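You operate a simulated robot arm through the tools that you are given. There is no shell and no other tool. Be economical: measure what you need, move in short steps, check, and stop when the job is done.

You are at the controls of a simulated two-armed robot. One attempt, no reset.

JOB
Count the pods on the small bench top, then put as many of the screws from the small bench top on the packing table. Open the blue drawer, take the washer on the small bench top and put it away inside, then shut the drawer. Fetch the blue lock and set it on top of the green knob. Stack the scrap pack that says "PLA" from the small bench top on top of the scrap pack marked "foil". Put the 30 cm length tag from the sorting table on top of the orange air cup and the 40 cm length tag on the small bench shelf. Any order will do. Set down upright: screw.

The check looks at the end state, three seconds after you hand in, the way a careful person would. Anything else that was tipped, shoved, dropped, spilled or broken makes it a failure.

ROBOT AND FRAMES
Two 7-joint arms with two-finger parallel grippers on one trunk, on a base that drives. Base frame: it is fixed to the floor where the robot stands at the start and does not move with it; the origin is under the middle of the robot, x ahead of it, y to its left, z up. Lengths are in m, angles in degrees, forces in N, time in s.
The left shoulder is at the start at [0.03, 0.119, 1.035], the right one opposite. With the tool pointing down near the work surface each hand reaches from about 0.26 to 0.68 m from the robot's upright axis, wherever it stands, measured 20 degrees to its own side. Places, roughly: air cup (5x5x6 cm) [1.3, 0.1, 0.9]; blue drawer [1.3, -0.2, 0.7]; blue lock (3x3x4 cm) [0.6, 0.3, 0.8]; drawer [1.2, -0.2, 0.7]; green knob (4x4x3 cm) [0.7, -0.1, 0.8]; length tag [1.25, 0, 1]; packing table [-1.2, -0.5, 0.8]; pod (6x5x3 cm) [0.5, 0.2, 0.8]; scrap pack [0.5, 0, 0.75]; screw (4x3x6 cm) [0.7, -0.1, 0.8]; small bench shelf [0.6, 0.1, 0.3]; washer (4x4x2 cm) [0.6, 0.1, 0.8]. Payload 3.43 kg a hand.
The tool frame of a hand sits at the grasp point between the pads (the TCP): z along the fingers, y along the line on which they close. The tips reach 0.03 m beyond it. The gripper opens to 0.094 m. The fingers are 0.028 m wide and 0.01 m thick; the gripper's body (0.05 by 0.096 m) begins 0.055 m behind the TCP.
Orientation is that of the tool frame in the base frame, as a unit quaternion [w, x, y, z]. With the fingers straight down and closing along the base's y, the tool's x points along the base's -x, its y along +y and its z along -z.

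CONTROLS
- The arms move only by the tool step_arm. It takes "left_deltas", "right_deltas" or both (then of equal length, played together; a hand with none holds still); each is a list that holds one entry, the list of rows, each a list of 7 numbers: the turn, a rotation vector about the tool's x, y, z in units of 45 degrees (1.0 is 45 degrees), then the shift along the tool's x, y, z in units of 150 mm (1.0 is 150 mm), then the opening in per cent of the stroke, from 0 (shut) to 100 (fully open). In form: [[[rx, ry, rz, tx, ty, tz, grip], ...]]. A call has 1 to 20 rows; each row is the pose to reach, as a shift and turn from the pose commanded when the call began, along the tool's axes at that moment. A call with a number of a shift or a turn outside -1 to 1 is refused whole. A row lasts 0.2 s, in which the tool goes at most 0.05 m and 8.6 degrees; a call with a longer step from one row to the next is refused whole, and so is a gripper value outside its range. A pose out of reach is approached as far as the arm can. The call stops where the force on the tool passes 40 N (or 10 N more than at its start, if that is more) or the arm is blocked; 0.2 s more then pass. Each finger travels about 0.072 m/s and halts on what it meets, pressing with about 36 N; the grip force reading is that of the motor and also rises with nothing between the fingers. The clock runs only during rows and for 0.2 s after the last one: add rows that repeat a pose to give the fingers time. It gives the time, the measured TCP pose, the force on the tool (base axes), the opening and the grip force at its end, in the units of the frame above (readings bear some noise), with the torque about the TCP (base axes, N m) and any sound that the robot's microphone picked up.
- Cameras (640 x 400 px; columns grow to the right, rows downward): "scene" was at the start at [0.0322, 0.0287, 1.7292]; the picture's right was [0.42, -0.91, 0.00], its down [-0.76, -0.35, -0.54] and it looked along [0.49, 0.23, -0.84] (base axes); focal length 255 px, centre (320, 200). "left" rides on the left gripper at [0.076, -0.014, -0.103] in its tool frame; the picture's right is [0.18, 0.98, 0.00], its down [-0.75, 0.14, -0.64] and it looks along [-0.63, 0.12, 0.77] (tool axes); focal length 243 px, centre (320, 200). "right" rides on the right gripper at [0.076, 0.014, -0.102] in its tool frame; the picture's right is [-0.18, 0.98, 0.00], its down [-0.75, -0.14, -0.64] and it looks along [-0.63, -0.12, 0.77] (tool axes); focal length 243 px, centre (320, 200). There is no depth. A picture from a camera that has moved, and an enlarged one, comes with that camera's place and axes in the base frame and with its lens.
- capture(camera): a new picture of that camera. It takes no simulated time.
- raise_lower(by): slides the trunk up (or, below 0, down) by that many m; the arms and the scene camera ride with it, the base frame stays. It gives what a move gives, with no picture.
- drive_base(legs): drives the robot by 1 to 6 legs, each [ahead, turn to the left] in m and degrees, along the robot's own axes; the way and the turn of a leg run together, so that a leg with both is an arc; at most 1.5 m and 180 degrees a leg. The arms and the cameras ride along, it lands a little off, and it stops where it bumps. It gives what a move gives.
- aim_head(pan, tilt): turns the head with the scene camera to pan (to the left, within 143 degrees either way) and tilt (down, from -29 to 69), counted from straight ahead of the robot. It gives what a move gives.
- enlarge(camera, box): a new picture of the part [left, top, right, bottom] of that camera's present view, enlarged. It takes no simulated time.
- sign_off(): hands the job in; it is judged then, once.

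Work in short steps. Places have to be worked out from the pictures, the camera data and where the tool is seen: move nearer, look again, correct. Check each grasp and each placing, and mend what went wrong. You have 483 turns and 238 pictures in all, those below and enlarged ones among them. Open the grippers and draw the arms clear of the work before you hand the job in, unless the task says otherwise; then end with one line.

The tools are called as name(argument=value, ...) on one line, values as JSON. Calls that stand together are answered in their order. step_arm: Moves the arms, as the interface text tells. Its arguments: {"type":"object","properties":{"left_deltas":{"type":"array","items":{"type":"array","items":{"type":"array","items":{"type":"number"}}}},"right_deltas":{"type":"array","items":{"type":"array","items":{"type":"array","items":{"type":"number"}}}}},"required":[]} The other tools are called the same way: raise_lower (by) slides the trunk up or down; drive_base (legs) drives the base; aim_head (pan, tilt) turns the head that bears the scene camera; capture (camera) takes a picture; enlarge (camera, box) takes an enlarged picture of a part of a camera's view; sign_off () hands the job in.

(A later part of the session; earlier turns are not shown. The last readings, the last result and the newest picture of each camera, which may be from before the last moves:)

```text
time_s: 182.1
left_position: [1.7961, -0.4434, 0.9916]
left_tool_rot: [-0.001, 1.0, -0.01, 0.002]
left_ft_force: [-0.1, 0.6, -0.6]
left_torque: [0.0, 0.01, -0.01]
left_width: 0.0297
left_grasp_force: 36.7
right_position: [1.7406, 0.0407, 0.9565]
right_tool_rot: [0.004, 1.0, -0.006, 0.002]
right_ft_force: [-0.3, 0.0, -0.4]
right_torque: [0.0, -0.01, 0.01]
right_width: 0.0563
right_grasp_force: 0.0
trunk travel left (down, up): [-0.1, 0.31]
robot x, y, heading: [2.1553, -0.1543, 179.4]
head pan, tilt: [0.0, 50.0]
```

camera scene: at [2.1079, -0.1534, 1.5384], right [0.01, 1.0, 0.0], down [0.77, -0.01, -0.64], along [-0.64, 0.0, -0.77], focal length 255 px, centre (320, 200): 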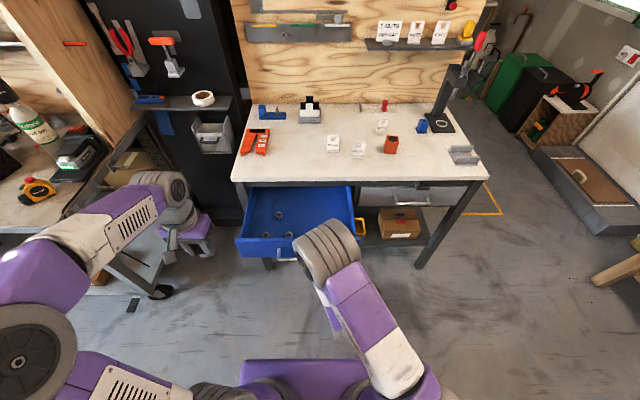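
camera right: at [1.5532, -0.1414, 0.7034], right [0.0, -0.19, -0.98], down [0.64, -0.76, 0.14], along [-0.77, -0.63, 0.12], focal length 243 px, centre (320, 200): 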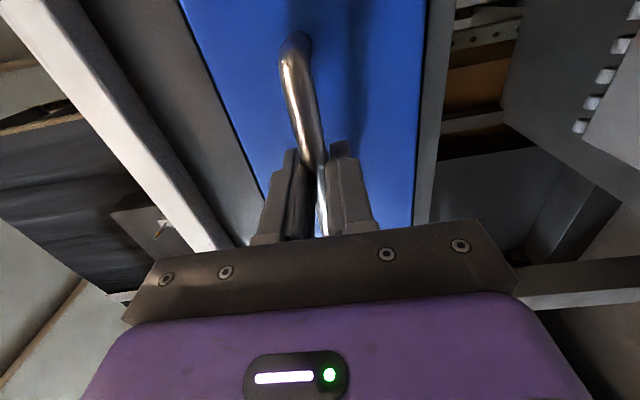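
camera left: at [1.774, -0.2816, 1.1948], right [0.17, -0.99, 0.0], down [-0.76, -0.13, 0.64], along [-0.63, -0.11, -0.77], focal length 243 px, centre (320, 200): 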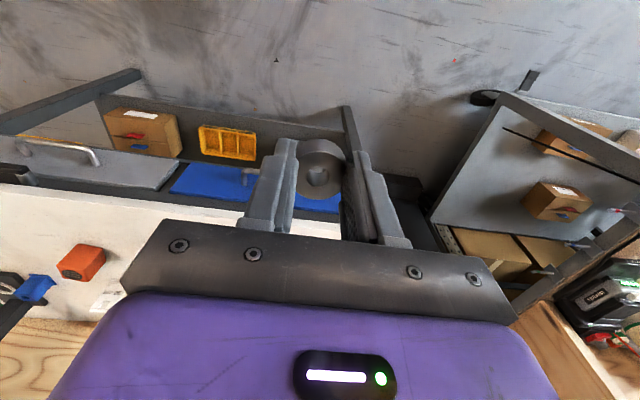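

I drive 7 cm closer and bring the left hand over the drawer's free centre (1.505,−0.20).

drive_base(legs=[[0.07, 0]])

step_arm(left_deltas=[[[0, 0, 0, -0.15, -0.16, 0, 0], [0, 0, 0, -0.3, -0.32, 0, 0], [0, 0, 0, -0.45, -0.5, 0, 0], [0, 0, 0, -0.6, -0.66, 0, 0], [0, 0, 0, -0.75, -0.82, 0, 0]]])

step_arm(left_deltas=[[[0, 0, 0, -0.15, -0.16, 0, 0], [0, 0, 0, -0.3, -0.32, 0, 0], [0, 0, 0, -0.45, -0.5, 0, 0], [0, 0, 0, -0.6, -0.66, 0, 0], [0, 0, 0, -0.72, -0.8, 0, 0], [0, 0, 0, -0.72, -0.8, 0, 0]]])

capture(camera="left")

capture(camera="scene")

```text
time_s: 183.1
left_position: [1.7231, -0.4438, 0.9908]
left_tool_rot: [-0.002, 1.0, -0.009, 0.003]
left_ft_force: [0.9, 0.0, -0.5]
left_torque: [0.0, 0.0, -0.01]
left_width: 0.0301
left_grasp_force: 36.3
right_position: [1.668, 0.0418, 0.9553]
right_tool_rot: [0.003, 1.0, -0.005, 0.003]
right_ft_force: [-0.5, 0.3, -0.4]
right_torque: [-0.02, -0.03, -0.02]
right_width: 0.0565
right_grasp_force: 0.1
trunk travel left (down, up): [-0.1, 0.31]
robot x, y, heading: [2.0845, -0.1556, 179.4]
head pan, tilt: [0.0, 50.0]
```

```text
time_s: 184.3
left_position: [1.6129, -0.3186, 0.9911]
left_tool_rot: [0.0, 1.0, -0.009, 0.003]
left_ft_force: [0.7, 0.2, -1.3]
left_torque: [-0.01, -0.02, 0.04]
left_width: 0.03
left_grasp_force: 36.0
right_position: [1.6684, 0.0418, 0.9559]
right_tool_rot: [0.002, 1.0, -0.005, 0.002]
right_ft_force: [0.2, 0.2, 0.1]
right_torque: [-0.05, 0.02, 0.01]
right_width: 0.0563
right_grasp_force: 0.0
trunk travel left (down, up): [-0.1, 0.31]
robot x, y, heading: [2.0816, -0.1502, 179.8]
head pan, tilt: [0.0, 50.0]
```

```text
time_s: 185.7
left_position: [1.5094, -0.1967, 0.9915]
left_tool_rot: [-0.001, 1.0, -0.009, 0.003]
left_ft_force: [0.2, 0.0, 0.1]
left_torque: [-0.01, -0.01, 0.02]
left_width: 0.0301
left_grasp_force: 36.1
right_position: [1.6694, 0.0422, 0.9568]
right_tool_rot: [0.002, 1.0, -0.005, 0.002]
right_ft_force: [-0.1, -0.3, 0.5]
right_torque: [-0.02, -0.03, 0.0]
right_width: 0.0562
right_grasp_force: 0.1
trunk travel left (down, up): [-0.1, 0.31]
robot x, y, heading: [2.0856, -0.152, 179.5]
head pan, tilt: [0.0, 50.0]
```

```text
119 pictures are left
camera left: at [1.5836, -0.1836, 1.0954], right [0.17, -0.99, 0.0], down [-0.76, -0.13, 0.64], along [-0.63, -0.11, -0.77], focal length 243 px, centre (320, 200)
```

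left: 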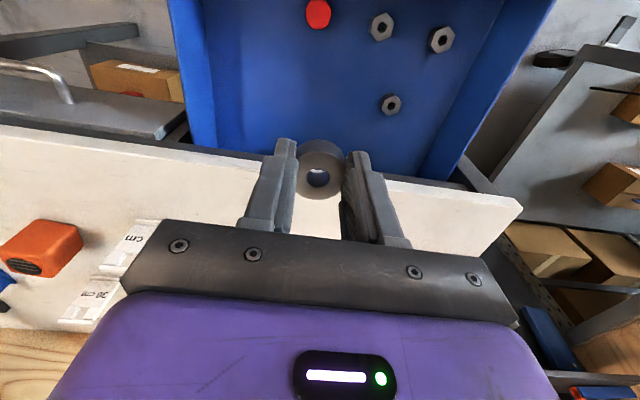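

```text
118 pictures are left
camera scene: at [2.0369, -0.1534, 1.5385], right [0.01, 1.0, 0.0], down [0.77, -0.01, -0.64], along [-0.64, 0.0, -0.77], focal length 255 px, centre (320, 200)
```

scene: 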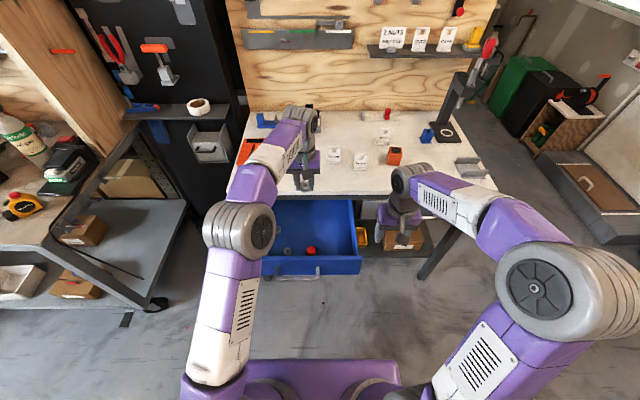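

The spot below is clear of the nuts and the table edge is ~9 cm away. I lower into the drawer in stages.

step_arm(left_deltas=[[[0, 0, 0, 0, 0, 0.2, 0], [0, 0, 0, 0, 0, 0.4, 0], [0, 0, 0, 0, 0, 0.6, 0], [0, 0, 0, 0, 0, 0.8, 0], [0, 0, 0, 0, 0, 1, 0]]])

step_arm(left_deltas=[[[0, 0, 0, 0, 0, 0.2, 0], [0, 0, 0, 0, 0, 0.4, 0], [0, 0, 0, 0, 0, 0.6, 0], [0, 0, 0, 0, 0, 0.65, 0]]])

capture(camera="left")

capture(camera="scene")

```text
time_s: 186.9
left_position: [1.5085, -0.1955, 0.8394]
left_tool_rot: [0.0, 1.0, -0.009, 0.002]
left_ft_force: [0.0, 0.0, -1.4]
left_torque: [0.0, -0.01, -0.02]
left_width: 0.0301
left_grasp_force: 35.4
right_position: [1.6683, 0.0405, 0.9561]
right_tool_rot: [0.002, 1.0, -0.005, 0.002]
right_ft_force: [0.0, 0.4, 0.5]
right_torque: [0.01, -0.02, -0.06]
right_width: 0.0563
right_grasp_force: 0.2
trunk travel left (down, up): [-0.1, 0.31]
robot x, y, heading: [2.0859, -0.1517, 179.7]
head pan, tilt: [0.0, 50.0]
```

```text
time_s: 187.9
left_position: [1.5096, -0.1946, 0.7444]
left_tool_rot: [-0.001, 1.0, -0.009, 0.004]
left_ft_force: [-0.5, -0.3, -0.1]
left_torque: [0.01, -0.01, 0.03]
left_width: 0.0298
left_grasp_force: 36.0
right_position: [1.6692, 0.0427, 0.9561]
right_tool_rot: [0.003, 1.0, -0.006, 0.002]
right_ft_force: [0.1, 0.3, 0.3]
right_torque: [-0.02, 0.02, -0.03]
right_width: 0.0563
right_grasp_force: 0.0
trunk travel left (down, up): [-0.1, 0.31]
robot x, y, heading: [2.0854, -0.1532, 179.5]
head pan, tilt: [0.0, 50.0]
```

```text
117 pictures are left
camera left: at [1.5855, -0.183, 0.8464], right [0.17, -0.99, 0.0], down [-0.76, -0.13, 0.64], along [-0.63, -0.11, -0.77], focal length 243 px, centre (320, 200)
```

left: 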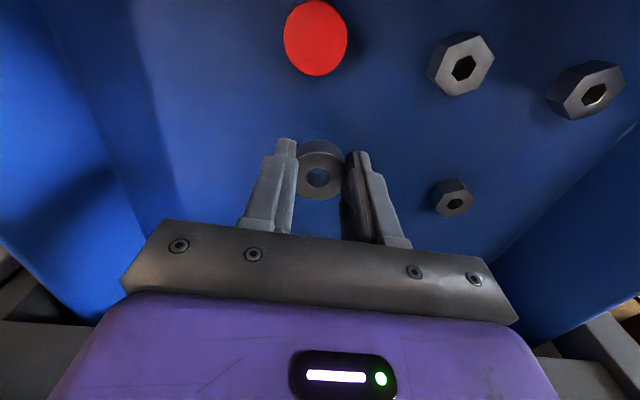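

```text
116 pictures are left
camera scene: at [2.0365, -0.1531, 1.5385], right [0.01, 1.0, 0.0], down [0.77, -0.01, -0.64], along [-0.64, 0.0, -0.77], focal length 255 px, centre (320, 200)
```

scene: 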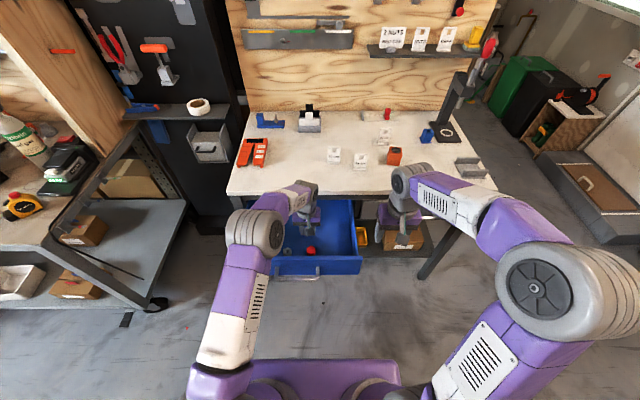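

Still clear. Lowering slowly until contact with the drawer floor.

step_arm(left_deltas=[[[0, 0, 0, 0, 0, 0.04, 0], [0, 0, 0, 0, 0, 0.08, 0], [0, 0, 0, 0, 0, 0.12, 0], [0, 0, 0, 0, 0, 0.15, 0], [0, 0, 0, 0, 0, 0.18, 0], [0, 0, 0, 0, 0, 0.2, 0]]])

```text
time_s: 189.3
left_position: [1.5101, -0.1952, 0.7119]
left_tool_rot: [-0.001, 1.0, -0.009, 0.002]
left_ft_force: [0.3, 0.0, -0.8]
left_torque: [0.02, -0.02, 0.0]
left_width: 0.03
left_grasp_force: 35.7
right_position: [1.6698, 0.0407, 0.9548]
right_tool_rot: [0.003, 1.0, -0.006, 0.001]
right_ft_force: [-0.3, 0.1, -0.1]
right_torque: [0.0, 0.01, 0.0]
right_width: 0.0564
right_grasp_force: 0.1
trunk travel left (down, up): [-0.1, 0.31]
robot x, y, heading: [2.0839, -0.1559, 179.7]
head pan, tilt: [0.0, 50.0]
```

step_arm(left_deltas=[[[0, 0, 0, 0, 0, 0.02, 0], [0, 0, 0, 0, 0, 0.04, 0], [0, 0, 0, 0, 0, 0.06, 0], [0, 0, 0, 0, 0, 0.08, 0], [0, 0, 0, 0, 0, 0.1, 0], [0, 0, 0, 0, 0, 0.12, 0]]])

capture(camera="left")

```text
time_s: 190.7
left_position: [1.5083, -0.1952, 0.7005]
left_tool_rot: [-0.002, 1.0, -0.009, -0.002]
left_ft_force: [0.5, -2.4, 29.2]
left_torque: [-0.14, -0.07, -0.01]
left_width: 0.0299
left_grasp_force: 35.9
right_position: [1.671, 0.0418, 0.9566]
right_tool_rot: [0.003, 1.0, -0.005, 0.001]
right_ft_force: [-0.2, 0.0, -0.7]
right_torque: [0.02, 0.02, -0.03]
right_width: 0.0566
right_grasp_force: 0.1
trunk travel left (down, up): [-0.1, 0.31]
robot x, y, heading: [2.0837, -0.1554, 179.8]
head pan, tilt: [0.0, 50.0]
```

```text
115 pictures are left
camera left: at [1.5848, -0.1826, 0.8029], right [0.17, -0.99, 0.0], down [-0.75, -0.13, 0.64], along [-0.64, -0.1, -0.76], focal length 243 px, centre (320, 200)
```

left: 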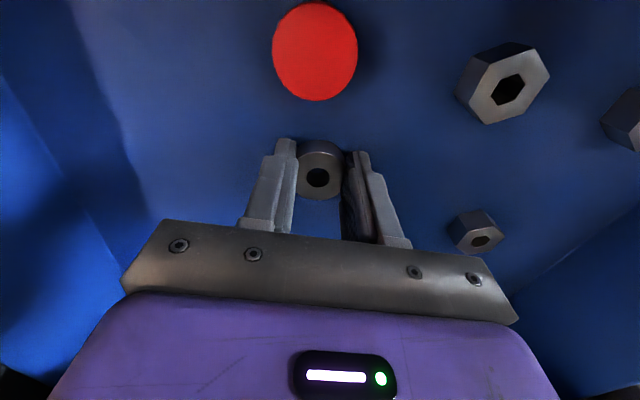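

Contact with the floor (29 N). I ease up 2 mm, open, and lift out straight.

step_arm(left_deltas=[[[0, 0, 0, 0, 0, -0.015, 0], [0, 0, 0, 0, 0, -0.015, 35], [0, 0, 0, 0, 0, -0.015, 45], [0, 0, 0, 0, 0, -0.015, 60], [0, 0, 0, 0, 0, -0.015, 60], [0, 0, 0, 0, 0, -0.2, 60], [0, 0, 0, 0, 0, -0.45, 60], [0, 0, 0, 0, 0, -0.7, 60], [0, 0, 0, 0, 0, -1, 60]]])

step_arm(left_deltas=[[[0, 0, 0, 0, 0, -0.3, 60], [0, 0, 0, 0, 0, -0.6, 60], [0, 0, 0, 0, 0, -0.85, 60]]])

capture(camera="left")

```text
time_s: 192.7
left_position: [1.5098, -0.1947, 0.8468]
left_tool_rot: [0.0, 1.0, -0.008, 0.003]
left_ft_force: [0.5, -0.2, -0.5]
left_torque: [0.0, 0.03, 0.04]
left_width: 0.0563
left_grasp_force: 0.1
right_position: [1.6689, 0.0417, 0.9555]
right_tool_rot: [0.003, 1.0, -0.005, 0.002]
right_ft_force: [0.3, -0.3, 0.1]
right_torque: [-0.01, 0.0, 0.01]
right_width: 0.0565
right_grasp_force: 0.0
trunk travel left (down, up): [-0.1, 0.31]
robot x, y, heading: [2.0838, -0.152, 179.9]
head pan, tilt: [0.0, 50.0]
```

```text
time_s: 193.5
left_position: [1.51, -0.1958, 0.9729]
left_tool_rot: [0.0, 1.0, -0.008, 0.003]
left_ft_force: [-0.5, 0.2, 0.7]
left_torque: [0.02, 0.02, 0.0]
left_width: 0.0565
left_grasp_force: 0.0
right_position: [1.6684, 0.0414, 0.9564]
right_tool_rot: [0.003, 1.0, -0.005, 0.002]
right_ft_force: [-0.5, 0.2, 0.7]
right_torque: [0.0, -0.02, 0.0]
right_width: 0.0565
right_grasp_force: 0.0
trunk travel left (down, up): [-0.1, 0.31]
robot x, y, heading: [2.0847, -0.1526, 179.8]
head pan, tilt: [0.0, 50.0]
```

```text
114 pictures are left
camera left: at [1.5854, -0.1839, 1.0761], right [0.17, -0.99, 0.0], down [-0.76, -0.13, 0.64], along [-0.63, -0.11, -0.77], focal length 243 px, centre (320, 200)
```

left: 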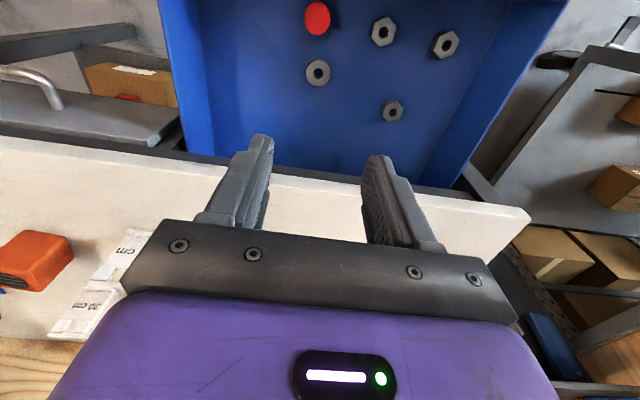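

The washer lies flat in the drawer. Now to shut it: I bring the left hand (fingers closed) in front of the bar to push.

step_arm(left_deltas=[[[0, 0, 0, 0.25, 0.04, 0, 0], [0, 0, 0, 0.5, 0.08, 0, 0], [0, 0, 0, 0.75, 0.12, 0, 0], [0, 0, 0, 1.0, 0.16, 0, 0]]])

step_arm(left_deltas=[[[0, 0, 0, 0.25, 0, 0, 0], [0, 0, 0, 0.5, 0, 0, 0], [0, 0, 0, 0.75, 0, 0, 0], [0, 0, 0, 0.75, 0, 0.2, 0], [0, 0, 0, 0.75, 0, 0.4, 0]]])

capture(camera="scene")

capture(camera="left")

```text
time_s: 194.5
left_position: [1.6598, -0.222, 0.972]
left_tool_rot: [0.0, 1.0, -0.009, 0.002]
left_ft_force: [0.1, -0.3, 0.1]
left_torque: [-0.01, 0.0, -0.02]
left_width: 0.0
left_grasp_force: 33.1
right_position: [1.67, 0.0408, 0.9572]
right_tool_rot: [0.002, 1.0, -0.005, 0.001]
right_ft_force: [-0.2, -0.6, -0.6]
right_torque: [0.03, 0.01, 0.0]
right_width: 0.0564
right_grasp_force: 0.0
trunk travel left (down, up): [-0.1, 0.31]
robot x, y, heading: [2.0804, -0.1491, 179.6]
head pan, tilt: [0.0, 50.0]
```

```text
time_s: 195.7
left_position: [1.7697, -0.2235, 0.9152]
left_tool_rot: [-0.001, 1.0, -0.009, 0.002]
left_ft_force: [0.2, 0.2, 1.0]
left_torque: [-0.02, 0.0, -0.01]
left_width: 0.0
left_grasp_force: 33.0
right_position: [1.6682, 0.0418, 0.9557]
right_tool_rot: [0.003, 1.0, -0.006, 0.003]
right_ft_force: [0.0, -0.1, 0.2]
right_torque: [0.0, -0.01, 0.0]
right_width: 0.0565
right_grasp_force: 0.0
trunk travel left (down, up): [-0.1, 0.31]
robot x, y, heading: [2.0843, -0.153, 179.7]
head pan, tilt: [0.0, 50.0]
```

```text
113 pictures are left
camera scene: at [2.0364, -0.1531, 1.5384], right [0.01, 1.0, 0.0], down [0.77, -0.01, -0.64], along [-0.64, 0.0, -0.77], focal length 255 px, centre (320, 200)
```

scene: 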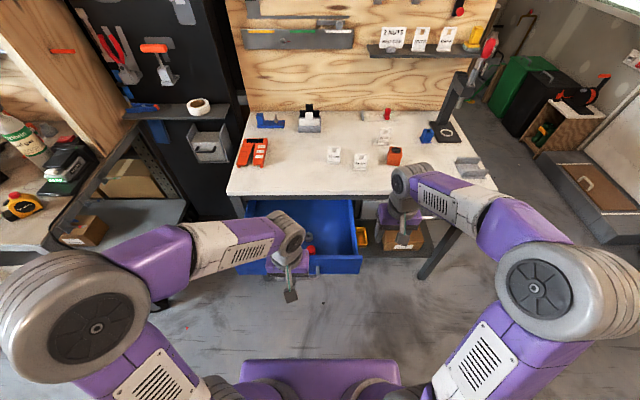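

```text
112 pictures are left
camera left: at [1.8454, -0.2118, 1.0182], right [0.17, -0.99, 0.0], down [-0.76, -0.13, 0.64], along [-0.63, -0.11, -0.77], focal length 243 px, centre (320, 200)
```

left: 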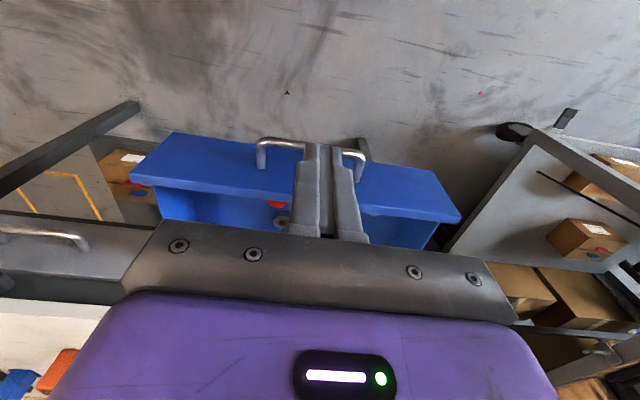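

Bar is 7.7 cm ahead of the hand. I lower to handle height (TCP 0.72), then push.

step_arm(left_deltas=[[[0, 0, 0, 0, 0, 0.25, 0], [0, 0, 0, 0, 0, 0.5, 0], [0, 0, 0, 0, 0, 0.75, 0], [0, 0, 0, 0, 0, 1, 0]]])

step_arm(left_deltas=[[[0, 0, 0, 0, 0, 0.15, 0], [0, 0, 0, 0, 0, 0.3, 0], [0, 0, 0, -0.15, 0, 0.3, 0], [0, 0, 0, -0.3, 0, 0.3, 0]]])

capture(camera="left")

```text
time_s: 196.7
left_position: [1.7713, -0.2219, 0.7632]
left_tool_rot: [-0.001, 1.0, -0.009, 0.002]
left_ft_force: [-0.2, -0.3, -0.1]
left_torque: [-0.02, 0.0, 0.01]
left_width: 0.0001
left_grasp_force: 32.8
right_position: [1.6681, 0.0419, 0.9564]
right_tool_rot: [0.002, 1.0, -0.005, 0.001]
right_ft_force: [0.1, 0.2, 0.3]
right_torque: [0.01, -0.02, 0.0]
right_width: 0.0564
right_grasp_force: 0.1
trunk travel left (down, up): [-0.1, 0.31]
robot x, y, heading: [2.0841, -0.1542, 179.5]
head pan, tilt: [0.0, 50.0]
```

```text
time_s: 197.7
left_position: [1.7283, -0.2222, 0.7191]
left_tool_rot: [0.0, 1.0, -0.009, 0.003]
left_ft_force: [0.1, 0.1, -0.3]
left_torque: [0.01, -0.02, -0.01]
left_width: 0.0
left_grasp_force: 33.1
right_position: [1.6686, 0.041, 0.9565]
right_tool_rot: [0.002, 1.0, -0.006, 0.002]
right_ft_force: [0.3, 0.6, 0.6]
right_torque: [-0.02, -0.01, 0.01]
right_width: 0.0563
right_grasp_force: 0.0
trunk travel left (down, up): [-0.1, 0.31]
robot x, y, heading: [2.0848, -0.1513, 179.5]
head pan, tilt: [0.0, 50.0]
```

```text
111 pictures are left
camera left: at [1.8021, -0.2109, 0.8231], right [0.17, -0.99, 0.0], down [-0.76, -0.13, 0.64], along [-0.63, -0.1, -0.77], focal length 243 px, centre (320, 200)
```

left: 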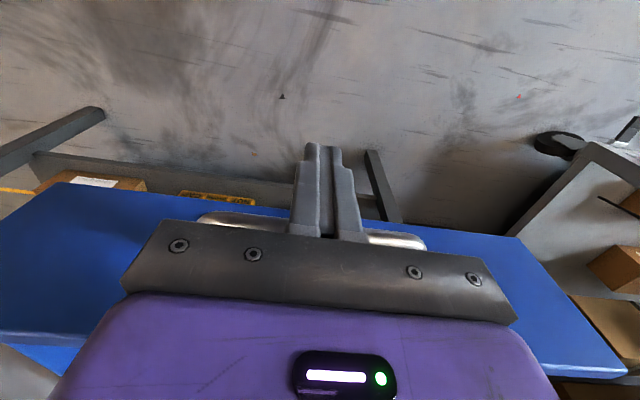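

The fingers are just in front of the bar, level with it. I push in −x in small rows.

step_arm(left_deltas=[[[0, 0, 0, -0.1, 0, 0, 0], [0, 0, 0, -0.2, 0, 0, 0], [0, 0, 0, -0.3, 0, 0, 0], [0, 0, 0, -0.4, 0, 0, 0], [0, 0, 0, -0.5, 0, 0, 0], [0, 0, 0, -0.6, 0, 0, 0], [0, 0, 0, -0.7, 0, 0, 0], [0, 0, 0, -0.8, 0, 0, 0], [0, 0, 0, -0.9, 0, 0, 0], [0, 0, 0, -1, 0, 0, 0]]])

step_arm(left_deltas=[[[0, 0, 0, -0.1, 0, 0, 0], [0, 0, 0, -0.2, 0, 0, 0], [0, 0, 0, -0.3, 0, 0, 0], [0, 0, 0, -0.4, 0, 0, 0], [0, 0, 0, -0.5, 0, 0, 0], [0, 0, 0, -0.6, 0, 0, 0]]])

capture(camera="scene")

```text
time_s: 199.9
left_position: [1.5761, -0.2214, 0.7196]
left_tool_rot: [-0.001, 1.0, -0.009, 0.001]
left_ft_force: [0.6, -0.3, 0.4]
left_torque: [-0.01, 0.02, 0.01]
left_width: 0.0
left_grasp_force: 32.9
right_position: [1.6684, 0.0412, 0.956]
right_tool_rot: [0.003, 1.0, -0.005, 0.002]
right_ft_force: [0.8, 0.0, -0.4]
right_torque: [0.03, -0.02, 0.02]
right_width: 0.0565
right_grasp_force: 0.2
trunk travel left (down, up): [-0.1, 0.31]
robot x, y, heading: [2.0872, -0.152, 179.3]
head pan, tilt: [0.0, 50.0]
```

```text
time_s: 201.3
left_position: [1.4884, -0.2192, 0.7171]
left_tool_rot: [-0.001, 1.0, -0.009, 0.003]
left_ft_force: [0.4, 0.8, -0.3]
left_torque: [-0.01, -0.03, 0.01]
left_width: 0.0002
left_grasp_force: 33.2
right_position: [1.6682, 0.0415, 0.955]
right_tool_rot: [0.003, 1.0, -0.005, 0.002]
right_ft_force: [-0.3, -0.3, 0.4]
right_torque: [-0.01, -0.03, 0.02]
right_width: 0.0565
right_grasp_force: 0.1
trunk travel left (down, up): [-0.1, 0.31]
robot x, y, heading: [2.0865, -0.1543, 179.7]
head pan, tilt: [0.0, 50.0]
```

```text
110 pictures are left
camera scene: at [2.0363, -0.1531, 1.5384], right [0.01, 1.0, 0.0], down [0.77, -0.01, -0.64], along [-0.64, 0.0, -0.77], focal length 255 px, centre (320, 200)
```

scene: 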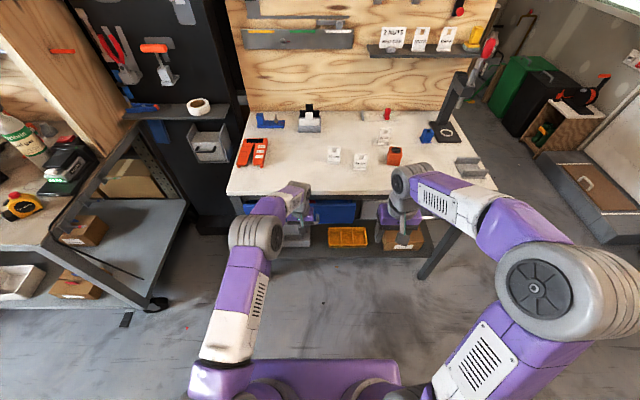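

Almost shut; I continue the last centimetres until it stops.

step_arm(left_deltas=[[[0, 0, 0, -0.05, 0, 0, 0], [0, 0, 0, -0.1, 0, 0, 0], [0, 0, 0, -0.14, 0, 0, 0], [0, 0, 0, -0.18, 0, 0, 0], [0, 0, 0, -0.22, 0, 0, 0]]])

enlarge(camera="scene", box=[220, 170, 380, 270])

```text
time_s: 202.5
left_position: [1.466, -0.2186, 0.715]
left_tool_rot: [0.001, 1.0, -0.008, 0.015]
left_ft_force: [16.3, -1.1, 7.0]
left_torque: [-0.08, 0.13, 0.26]
left_width: 0.0
left_grasp_force: 33.0
right_position: [1.6711, 0.0411, 0.9561]
right_tool_rot: [0.003, 1.0, -0.005, 0.001]
right_ft_force: [0.8, -0.7, -0.6]
right_torque: [0.01, -0.01, 0.01]
right_width: 0.0564
right_grasp_force: 0.0
trunk travel left (down, up): [-0.1, 0.31]
robot x, y, heading: [2.0823, -0.1526, 179.7]
head pan, tilt: [0.0, 50.0]
stopped in row 5 (left hand): the force on the tool passed its limit at 48 N (the readings are from after the stop); the commanded pose is now the measured one
```

```text
4.00 times, centred on (300, 220) of scene
camera zoom: at [2.0391, -0.153, 1.5386], right [0.01, 1.0, 0.0], down [0.77, 0.0, -0.64], along [-0.64, 0.0, -0.77], focal length 1018 px, centre (400, 120)
```

zoom: 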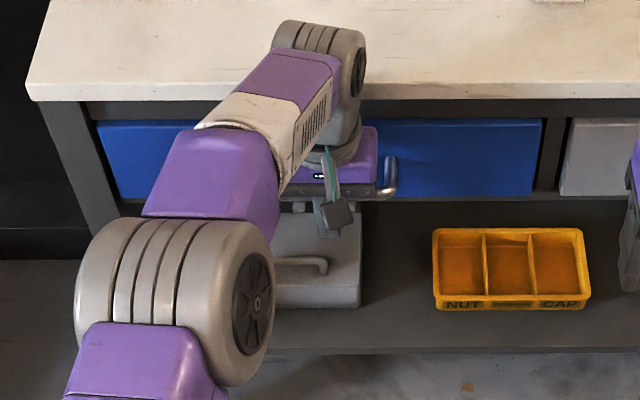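

The drawer is fully shut. I back the hand off and raise it above table level.

step_arm(left_deltas=[[[0, -0.03, 0, 0.2, 0, 0, 0], [0, -0.03, 0, 0.45, 0, 0, 0], [0, -0.03, 0, 0.7, 0.1, -0.1, 0], [0, -0.03, 0, 0.9, 0.2, -0.3, 20], [0, -0.03, 0, 1, 0.3, -0.55, 40], [0, -0.03, 0, 1, 0.4, -0.8, 60], [0, -0.03, 0, 1, 0.5, -1, 60]]])

step_arm(left_deltas=[[[0, 0, 0, 0, 0, -0.25, 60], [0, 0, 0, 0, 0, -0.5, 60], [0, 0, 0, 0, 0, -0.75, 60], [0, 0, 0, 0, 0, -1, 60]]])

capture(camera="scene")

capture(camera="right")

```text
time_s: 204.1
left_position: [1.6102, -0.2938, 0.8696]
left_tool_rot: [0.001, 1.0, -0.009, 0.001]
left_ft_force: [-0.1, -1.1, 0.2]
left_torque: [0.01, -0.01, 0.01]
left_width: 0.0566
left_grasp_force: 0.1
right_position: [1.6697, 0.0402, 0.9569]
right_tool_rot: [0.002, 1.0, -0.005, 0.002]
right_ft_force: [-0.5, -0.2, 0.2]
right_torque: [-0.01, -0.01, 0.02]
right_width: 0.0565
right_grasp_force: 0.1
trunk travel left (down, up): [-0.1, 0.31]
robot x, y, heading: [2.0828, -0.1544, 179.4]
head pan, tilt: [0.0, 50.0]
```

```text
time_s: 205.1
left_position: [1.6098, -0.2943, 1.0195]
left_tool_rot: [-0.001, 1.0, -0.009, 0.001]
left_ft_force: [-0.1, -0.5, 0.5]
left_torque: [0.01, 0.02, 0.0]
left_width: 0.0562
left_grasp_force: 0.1
right_position: [1.6699, 0.0405, 0.9564]
right_tool_rot: [0.002, 1.0, -0.003, 0.002]
right_ft_force: [-0.2, 0.8, 0.1]
right_torque: [0.02, 0.03, -0.02]
right_width: 0.0564
right_grasp_force: 0.1
trunk travel left (down, up): [-0.1, 0.31]
robot x, y, heading: [2.0845, -0.1551, 179.8]
head pan, tilt: [0.0, 50.0]
```

```text
108 pictures are left
camera scene: at [2.0374, -0.1532, 1.5385], right [0.01, 1.0, 0.0], down [0.77, 0.0, -0.64], along [-0.64, 0.0, -0.77], focal length 255 px, centre (320, 200)
```

scene: 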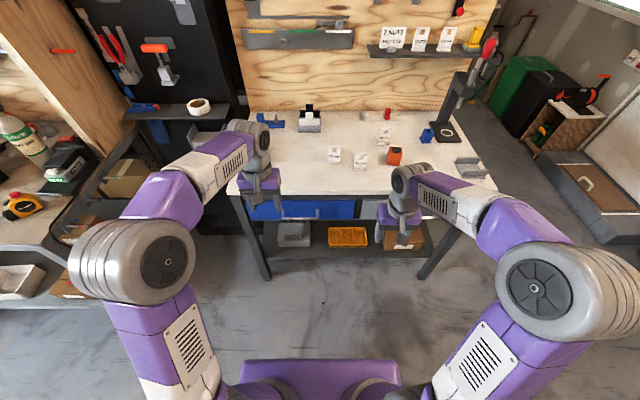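

```text
107 pictures are left
camera right: at [1.7442, 0.0265, 1.0593], right [-0.19, -0.98, 0.0], down [-0.75, 0.15, 0.64], along [-0.63, 0.12, -0.77], focal length 243 px, centre (320, 200)
```

right: 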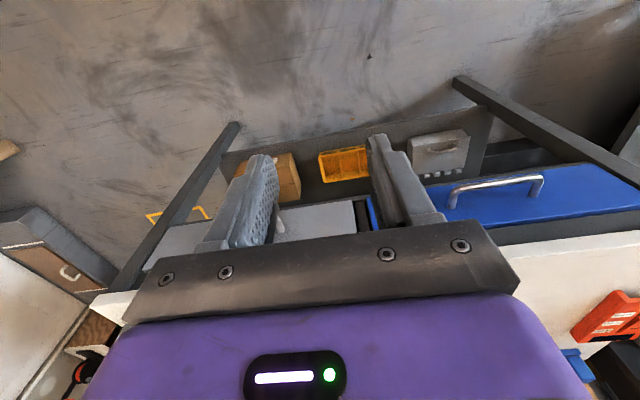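

I raise the trunk again and drive to about (1.75,0.05) to work on the tags.

raise_lower(by=0.2)

drive_base(legs=[[0, -31], [0.38, 0], [0, 31]])

capture(camera="left")

capture(camera="right")

capture(camera="scene")

```text
time_s: 207.2
left_position: [1.6083, -0.2952, 1.2198]
left_tool_rot: [0.001, 1.0, -0.008, 0.001]
left_ft_force: [-0.1, -1.1, 0.0]
left_torque: [-0.02, 0.0, -0.03]
left_width: 0.0565
left_grasp_force: 0.1
right_position: [1.6689, 0.0412, 1.1564]
right_tool_rot: [0.002, 1.0, -0.004, 0.002]
right_ft_force: [0.1, 0.3, 0.5]
right_torque: [-0.05, 0.0, -0.01]
right_width: 0.0562
right_grasp_force: 0.0
trunk travel left (down, up): [-0.3, 0.11]
robot x, y, heading: [2.083, -0.1529, 179.7]
head pan, tilt: [0.0, 50.0]
```

```text
time_s: 212.7
left_position: [1.283, -0.0962, 1.2201]
left_tool_rot: [-0.001, 1.0, -0.008, 0.002]
left_ft_force: [0.5, 0.2, -0.8]
left_torque: [-0.02, 0.0, -0.01]
left_width: 0.0563
left_grasp_force: 0.0
right_position: [1.3448, 0.2417, 1.1563]
right_tool_rot: [0.003, 1.0, -0.005, 0.001]
right_ft_force: [0.5, 0.1, 0.3]
right_torque: [-0.03, 0.0, -0.02]
right_width: 0.0565
right_grasp_force: 0.1
trunk travel left (down, up): [-0.3, 0.11]
robot x, y, heading: [1.7573, 0.0482, 179.5]
head pan, tilt: [0.0, 50.0]
```

```text
106 pictures are left
camera left: at [1.3582, -0.0829, 1.3224], right [0.17, -0.99, 0.0], down [-0.76, -0.13, 0.64], along [-0.63, -0.11, -0.77], focal length 243 px, centre (320, 200)
```

left: 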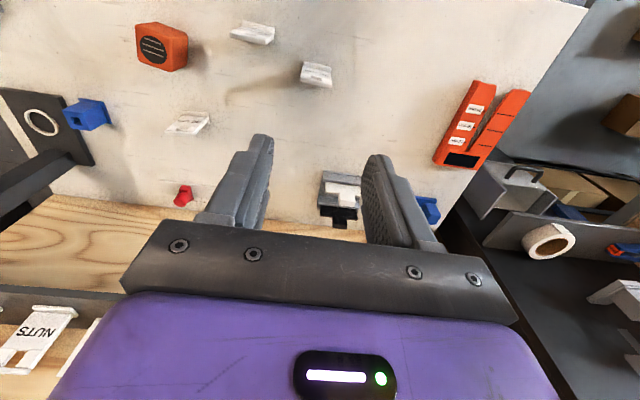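

```text
105 pictures are left
camera right: at [1.4183, 0.2262, 1.2592], right [-0.19, -0.98, 0.0], down [-0.75, 0.15, 0.64], along [-0.63, 0.12, -0.77], focal length 243 px, centre (320, 200)
```

right: 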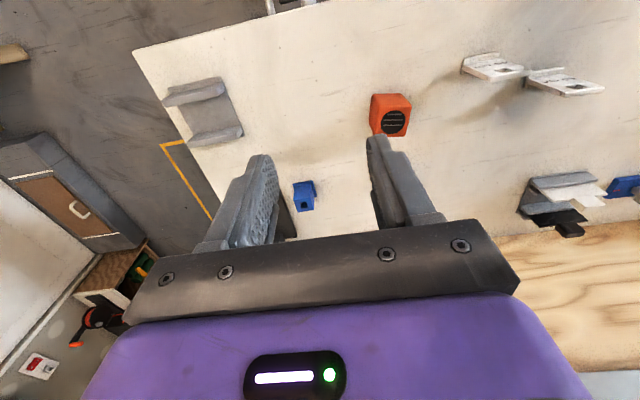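

```text
104 pictures are left
camera scene: at [1.7113, 0.0461, 1.7384], right [0.01, 1.0, 0.0], down [0.77, -0.01, -0.64], along [-0.64, 0.0, -0.77], focal length 255 px, centre (320, 200)
```

scene: 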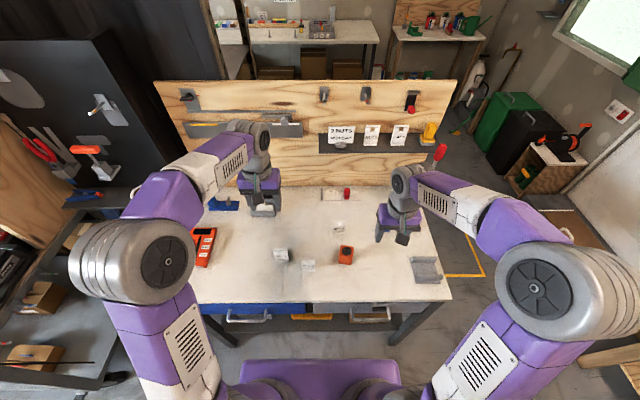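

Tags: 30 cm ≈(1.12,0.13), 40 cm ≈(1.297,0.014); cup top ≈(1.264,0.137). I bring the right hand above the 30 cm tag and the left above the 40 cm tag for close looks.

step_arm(right_deltas=[[[0, 0, 0, -0.2, 0.12, 0.1, 70], [0, 0, 0, -0.4, 0.24, 0.2, 70], [0, 0, 0, -0.6, 0.36, 0.3, 70], [0, 0, 0, -0.8, 0.5, 0.4, 70]]], left_deltas=[[[0, 0, 0, 0, -0.15, 0.2, 70], [0, 0, 0, 0.05, -0.25, 0.4, 70], [0, 0, 0, 0.1, -0.35, 0.6, 70], [0, 0, 0, 0.1, -0.45, 0.8, 70]]])

capture(camera="right")

capture(camera="left")

```text
time_s: 213.7
left_position: [1.2964, -0.0266, 1.101]
left_tool_rot: [0.0, 1.0, -0.009, 0.001]
left_ft_force: [0.8, -1.0, 0.7]
left_torque: [-0.01, -0.03, 0.0]
left_width: 0.0657
left_grasp_force: 0.1
right_position: [1.2212, 0.1669, 1.0948]
right_tool_rot: [0.002, 1.0, -0.005, 0.002]
right_ft_force: [0.8, 0.8, 0.2]
right_torque: [0.02, -0.03, -0.03]
right_width: 0.0657
right_grasp_force: 0.0
trunk travel left (down, up): [-0.3, 0.11]
robot x, y, heading: [1.763, 0.0459, 179.6]
head pan, tilt: [0.0, 50.0]
```

```text
103 pictures are left
camera right: at [1.295, 0.1521, 1.198], right [-0.19, -0.98, 0.0], down [-0.76, 0.15, 0.64], along [-0.63, 0.12, -0.77], focal length 243 px, centre (320, 200)
```

right: 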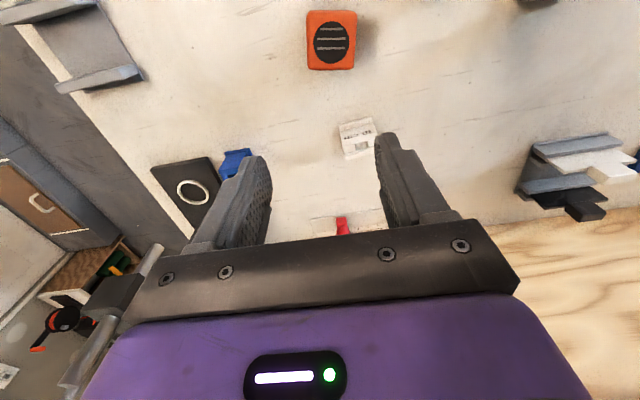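

```text
102 pictures are left
camera left: at [1.3723, -0.0148, 1.2033], right [0.17, -0.99, 0.0], down [-0.76, -0.13, 0.64], along [-0.63, -0.11, -0.77], focal length 243 px, centre (320, 200)
```

left: 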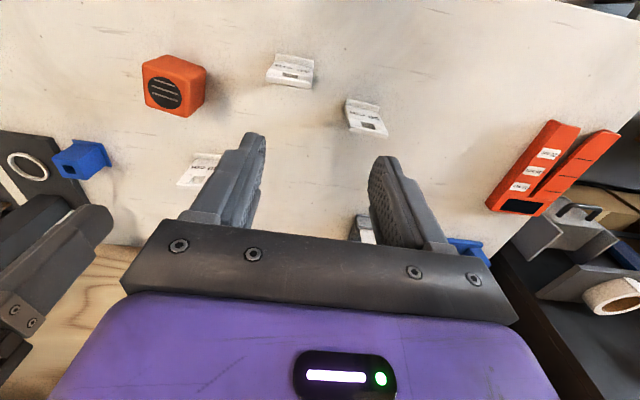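

I zoom into both tags to understand their shape.

enlarge(camera="left", box=[250, 35, 346, 95])

enlarge(camera="right", box=[312, 105, 408, 165])

enlarge(camera="scene", box=[276, 210, 372, 280])

```text
6.67 times, centred on (298, 65) of left
camera zoom: at [1.3723, -0.0148, 1.2033], right [0.17, -0.99, 0.0], down [-0.76, -0.13, 0.64], along [-0.63, -0.11, -0.77], focal length 1618 px, centre (467, 1100)
```

zoom: 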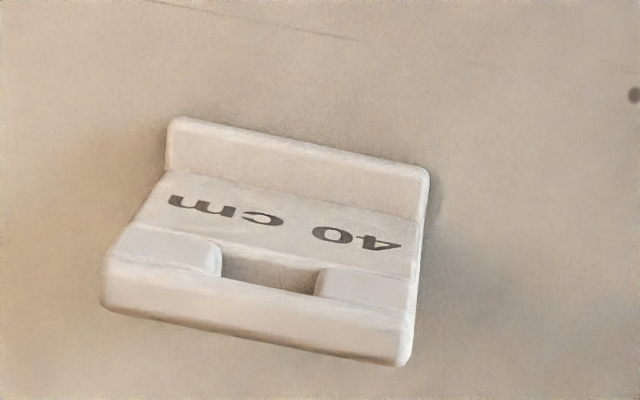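

```text
6.67 times, centred on (360, 135) of right
camera zoom: at [1.295, 0.1521, 1.198], right [-0.19, -0.98, 0.0], down [-0.76, 0.15, 0.64], along [-0.63, 0.12, -0.77], focal length 1618 px, centre (53, 633)
```

zoom: 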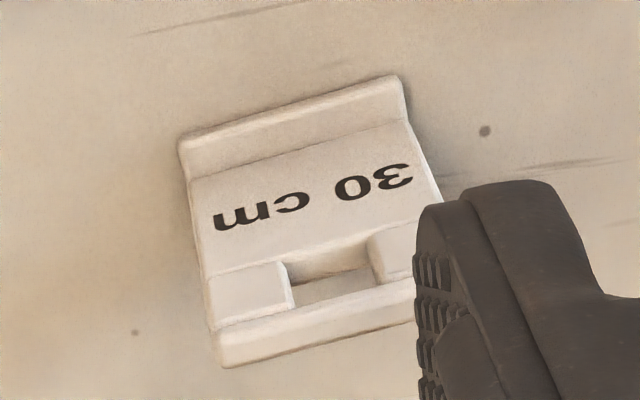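

```text
5.71 times, centred on (324, 245) of scene
camera zoom: at [1.7092, 0.0462, 1.7383], right [0.01, 1.0, 0.0], down [0.77, -0.01, -0.64], along [-0.64, 0.0, -0.77], focal length 1455 px, centre (297, -57)
```

zoom: 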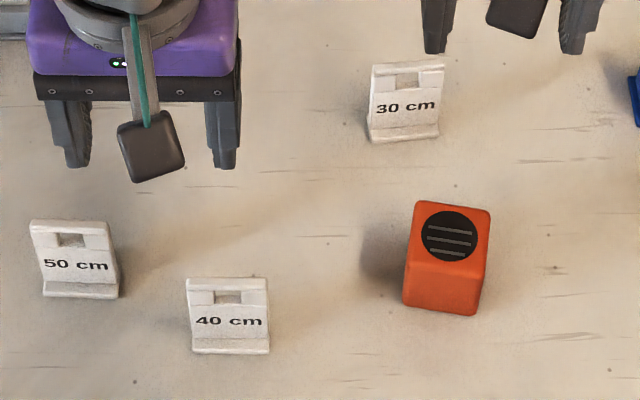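

The tags are small upright plates (≈5 cm wide) with a front foot, text facing me. For the 30 cm tag I'll grip its side edges from above. Moving the right hand over it, yawed ~7.5°.

step_arm(right_deltas=[[[0, 0, -0.08, -0.2, 0.09, 0.1, 80], [0, 0, -0.167, -0.4, 0.18, 0.25, 80], [0, 0, -0.167, -0.61, 0.267, 0.4, 80], [0, 0, -0.167, -0.61, 0.267, 0.55, 80], [0, 0, -0.167, -0.61, 0.267, 0.55, 80]]])

capture(camera="right")

capture(camera="scene")

```text
time_s: 214.9
left_position: [1.2975, -0.027, 1.1017]
left_tool_rot: [0.0, 1.0, -0.009, 0.002]
left_ft_force: [0.2, -0.2, 0.1]
left_torque: [0.02, 0.02, 0.0]
left_width: 0.0658
left_grasp_force: 0.0
right_position: [1.1315, 0.1268, 1.0138]
right_tool_rot: [0.003, 0.998, 0.06, 0.002]
right_ft_force: [0.1, -0.4, 0.3]
right_torque: [0.02, 0.0, 0.0]
right_width: 0.0751
right_grasp_force: 0.0
trunk travel left (down, up): [-0.3, 0.11]
robot x, y, heading: [1.7592, 0.045, 179.6]
head pan, tilt: [0.0, 50.0]
```

```text
98 pictures are left
camera right: at [1.2067, 0.1218, 1.1176], right [-0.06, -1.0, 0.0], down [-0.77, 0.05, 0.64], along [-0.64, 0.04, -0.77], focal length 243 px, centre (320, 200)
```

right: 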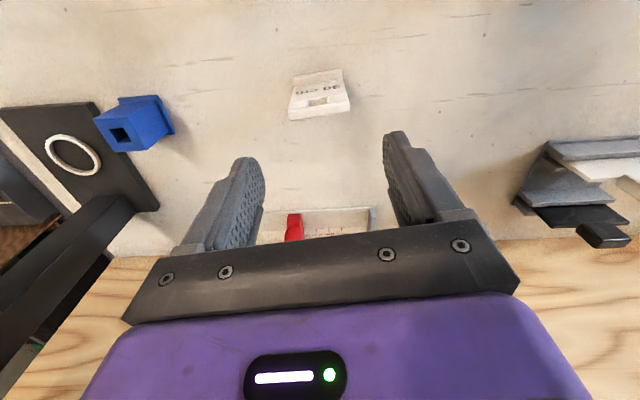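

```text
97 pictures are left
camera scene: at [1.7111, 0.0461, 1.7385], right [0.01, 1.0, 0.0], down [0.77, -0.01, -0.64], along [-0.64, 0.0, -0.77], focal length 255 px, centre (320, 200)
```

scene: 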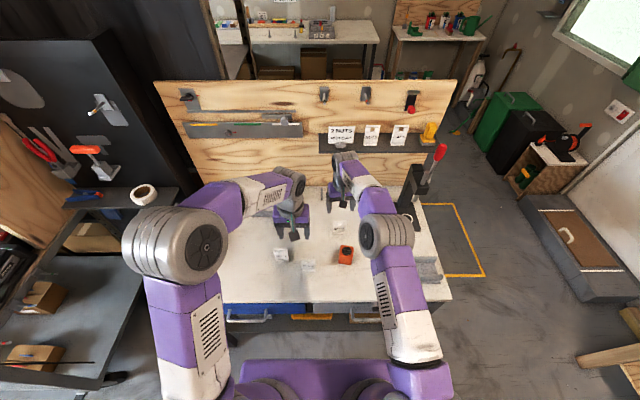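

Aligned to within ~3°. I descend to z≈0.93 and look again.

step_arm(right_deltas=[[[0, 0, -0.06, 0.02, 0, 0.2, 80], [0, 0, -0.06, 0.02, 0, 0.4, 80], [0, 0, -0.06, 0.02, 0, 0.56, 80], [0, 0, -0.06, 0.02, 0, 0.56, 80]]])

capture(camera="right")

```text
time_s: 215.9
left_position: [1.2968, -0.0281, 1.1012]
left_tool_rot: [0.0, 1.0, -0.009, 0.001]
left_ft_force: [0.0, -0.4, 0.2]
left_torque: [0.03, 0.0, 0.01]
left_width: 0.066
left_grasp_force: 0.0
right_position: [1.1357, 0.1281, 0.9305]
right_tool_rot: [0.003, 0.997, 0.083, 0.001]
right_ft_force: [0.0, 0.1, -0.5]
right_torque: [0.02, -0.05, 0.01]
right_width: 0.0751
right_grasp_force: 0.0
trunk travel left (down, up): [-0.3, 0.11]
robot x, y, heading: [1.7594, 0.0445, 179.6]
head pan, tilt: [0.0, 50.0]
```

```text
96 pictures are left
camera right: at [1.2122, 0.1272, 1.0341], right [-0.02, -1.0, 0.0], down [-0.77, 0.02, 0.64], along [-0.64, 0.01, -0.77], focal length 243 px, centre (320, 200)
```

right: 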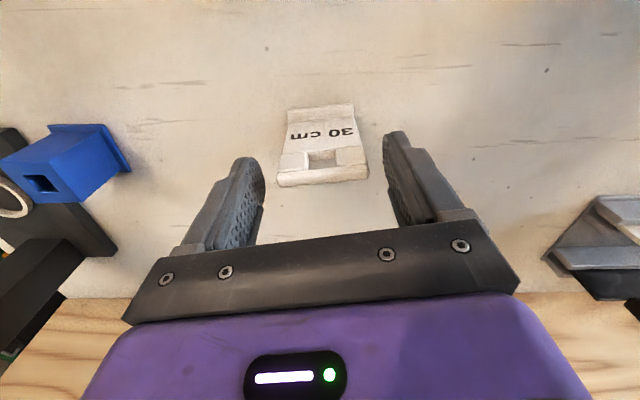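

The tag sits centred between the fingers; top near z≈0.92. I lower to TCP 0.89 and grip its edges.

step_arm(right_deltas=[[[0, 0, 0, 0.027, 0, 0.14, 80], [0, 0, 0, 0.027, 0, 0.27, 80], [0, 0, 0, 0.027, 0, 0.27, 80], [0, 0, 0, 0.027, 0, 0.27, 60], [0, 0, 0, 0.027, 0, 0.27, 40], [0, 0, 0, 0.027, 0, 0.27, 20], [0, 0, 0, 0.027, 0, 0.27, 0], [0, 0, 0, 0.027, 0, 0.27, 0]]])

capture(camera="right")

```text
time_s: 217.7
left_position: [1.2976, -0.0272, 1.1013]
left_tool_rot: [0.0, 1.0, -0.008, 0.001]
left_ft_force: [0.3, 0.0, 0.1]
left_torque: [0.02, 0.02, -0.01]
left_width: 0.066
left_grasp_force: 0.2
right_position: [1.1404, 0.1283, 0.8893]
right_tool_rot: [0.003, 0.996, 0.084, 0.001]
right_ft_force: [0.0, -0.7, -0.3]
right_torque: [0.0, 0.02, -0.03]
right_width: 0.0495
right_grasp_force: 36.9
trunk travel left (down, up): [-0.3, 0.11]
robot x, y, heading: [1.7602, 0.0485, 179.6]
head pan, tilt: [0.0, 50.0]
```

```text
95 pictures are left
camera right: at [1.2167, 0.1263, 0.9927], right [-0.02, -1.0, 0.0], down [-0.77, 0.02, 0.64], along [-0.64, 0.01, -0.77], focal length 243 px, centre (320, 200)
```

right: 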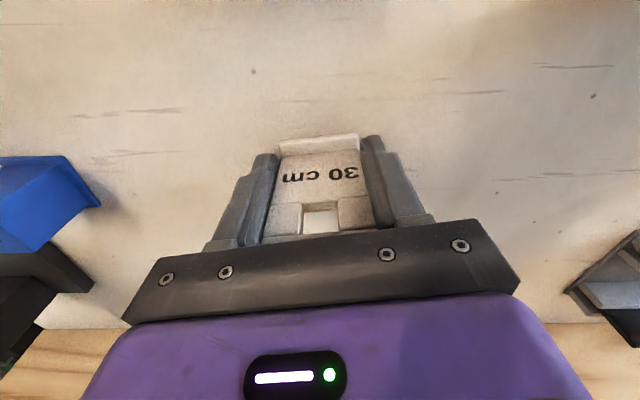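

Gripped (49.5 mm). The cup top centre triangulates to (1.259,0.147,0.911), yawed ~6–8° the other way. I lift, turn to match, and move over the cup.

step_arm(right_deltas=[[[0, 0, 0, 0, 0, -0.2, 0], [0, 0, 0, 0, 0, -0.45, 0], [0, 0, 0, 0, 0, -0.7, 0], [0, 0, 0, 0, 0, -0.93, 0], [0, 0, 0.1, 0.2, 0, -0.93, 0], [0, 0, 0.2, 0.4, 0.01, -0.93, 0], [0, 0, 0.3, 0.6, 0.01, -0.93, 0], [0, 0, 0.38, 0.81, 0.01, -0.93, 0], [0, 0, 0.38, 0.81, 0.01, -0.93, 0]]])

capture(camera="right")

enlarge(camera="scene", box=[300, 210, 396, 270])

capture(camera="left")

```text
time_s: 219.7
left_position: [1.2971, -0.0278, 1.1018]
left_tool_rot: [0.0, 1.0, -0.008, 0.001]
left_ft_force: [-0.4, 0.1, 0.3]
left_torque: [0.0, -0.02, 0.02]
left_width: 0.0658
left_grasp_force: 0.0
right_position: [1.2589, 0.1482, 1.0274]
right_tool_rot: [0.002, 0.998, -0.065, 0.001]
right_ft_force: [0.3, -0.6, -0.6]
right_torque: [0.02, 0.0, 0.0]
right_width: 0.0495
right_grasp_force: 36.1
trunk travel left (down, up): [-0.3, 0.11]
robot x, y, heading: [1.7617, 0.0514, 179.6]
head pan, tilt: [0.0, 50.0]
```

```text
94 pictures are left
camera right: at [1.3308, 0.1238, 1.1305], right [-0.31, -0.95, 0.0], down [-0.73, 0.24, 0.64], along [-0.61, 0.2, -0.77], focal length 243 px, centre (320, 200)
```

right: 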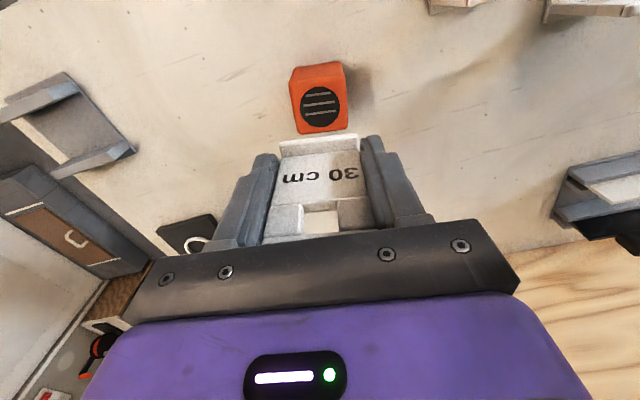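

```text
6.67 times, centred on (348, 240) of scene
camera zoom: at [1.7105, 0.0463, 1.7384], right [0.01, 1.0, 0.0], down [0.77, -0.01, -0.64], along [-0.64, 0.0, -0.77], focal length 1697 px, centre (133, -67)
```

zoom: 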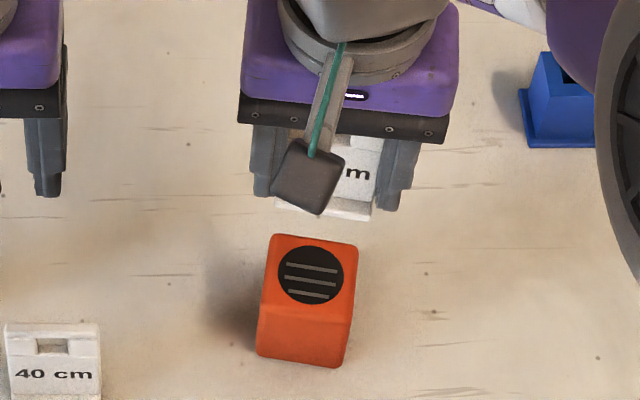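

```text
92 pictures are left
camera left: at [1.373, -0.015, 1.204], right [0.17, -0.99, 0.0], down [-0.76, -0.13, 0.64], along [-0.63, -0.11, -0.77], focal length 243 px, centre (320, 200)
```

left: 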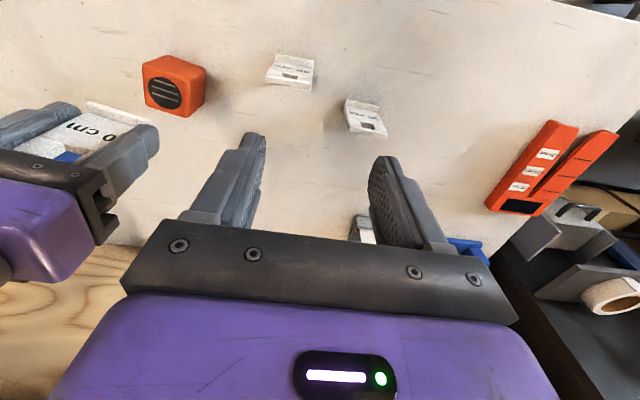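

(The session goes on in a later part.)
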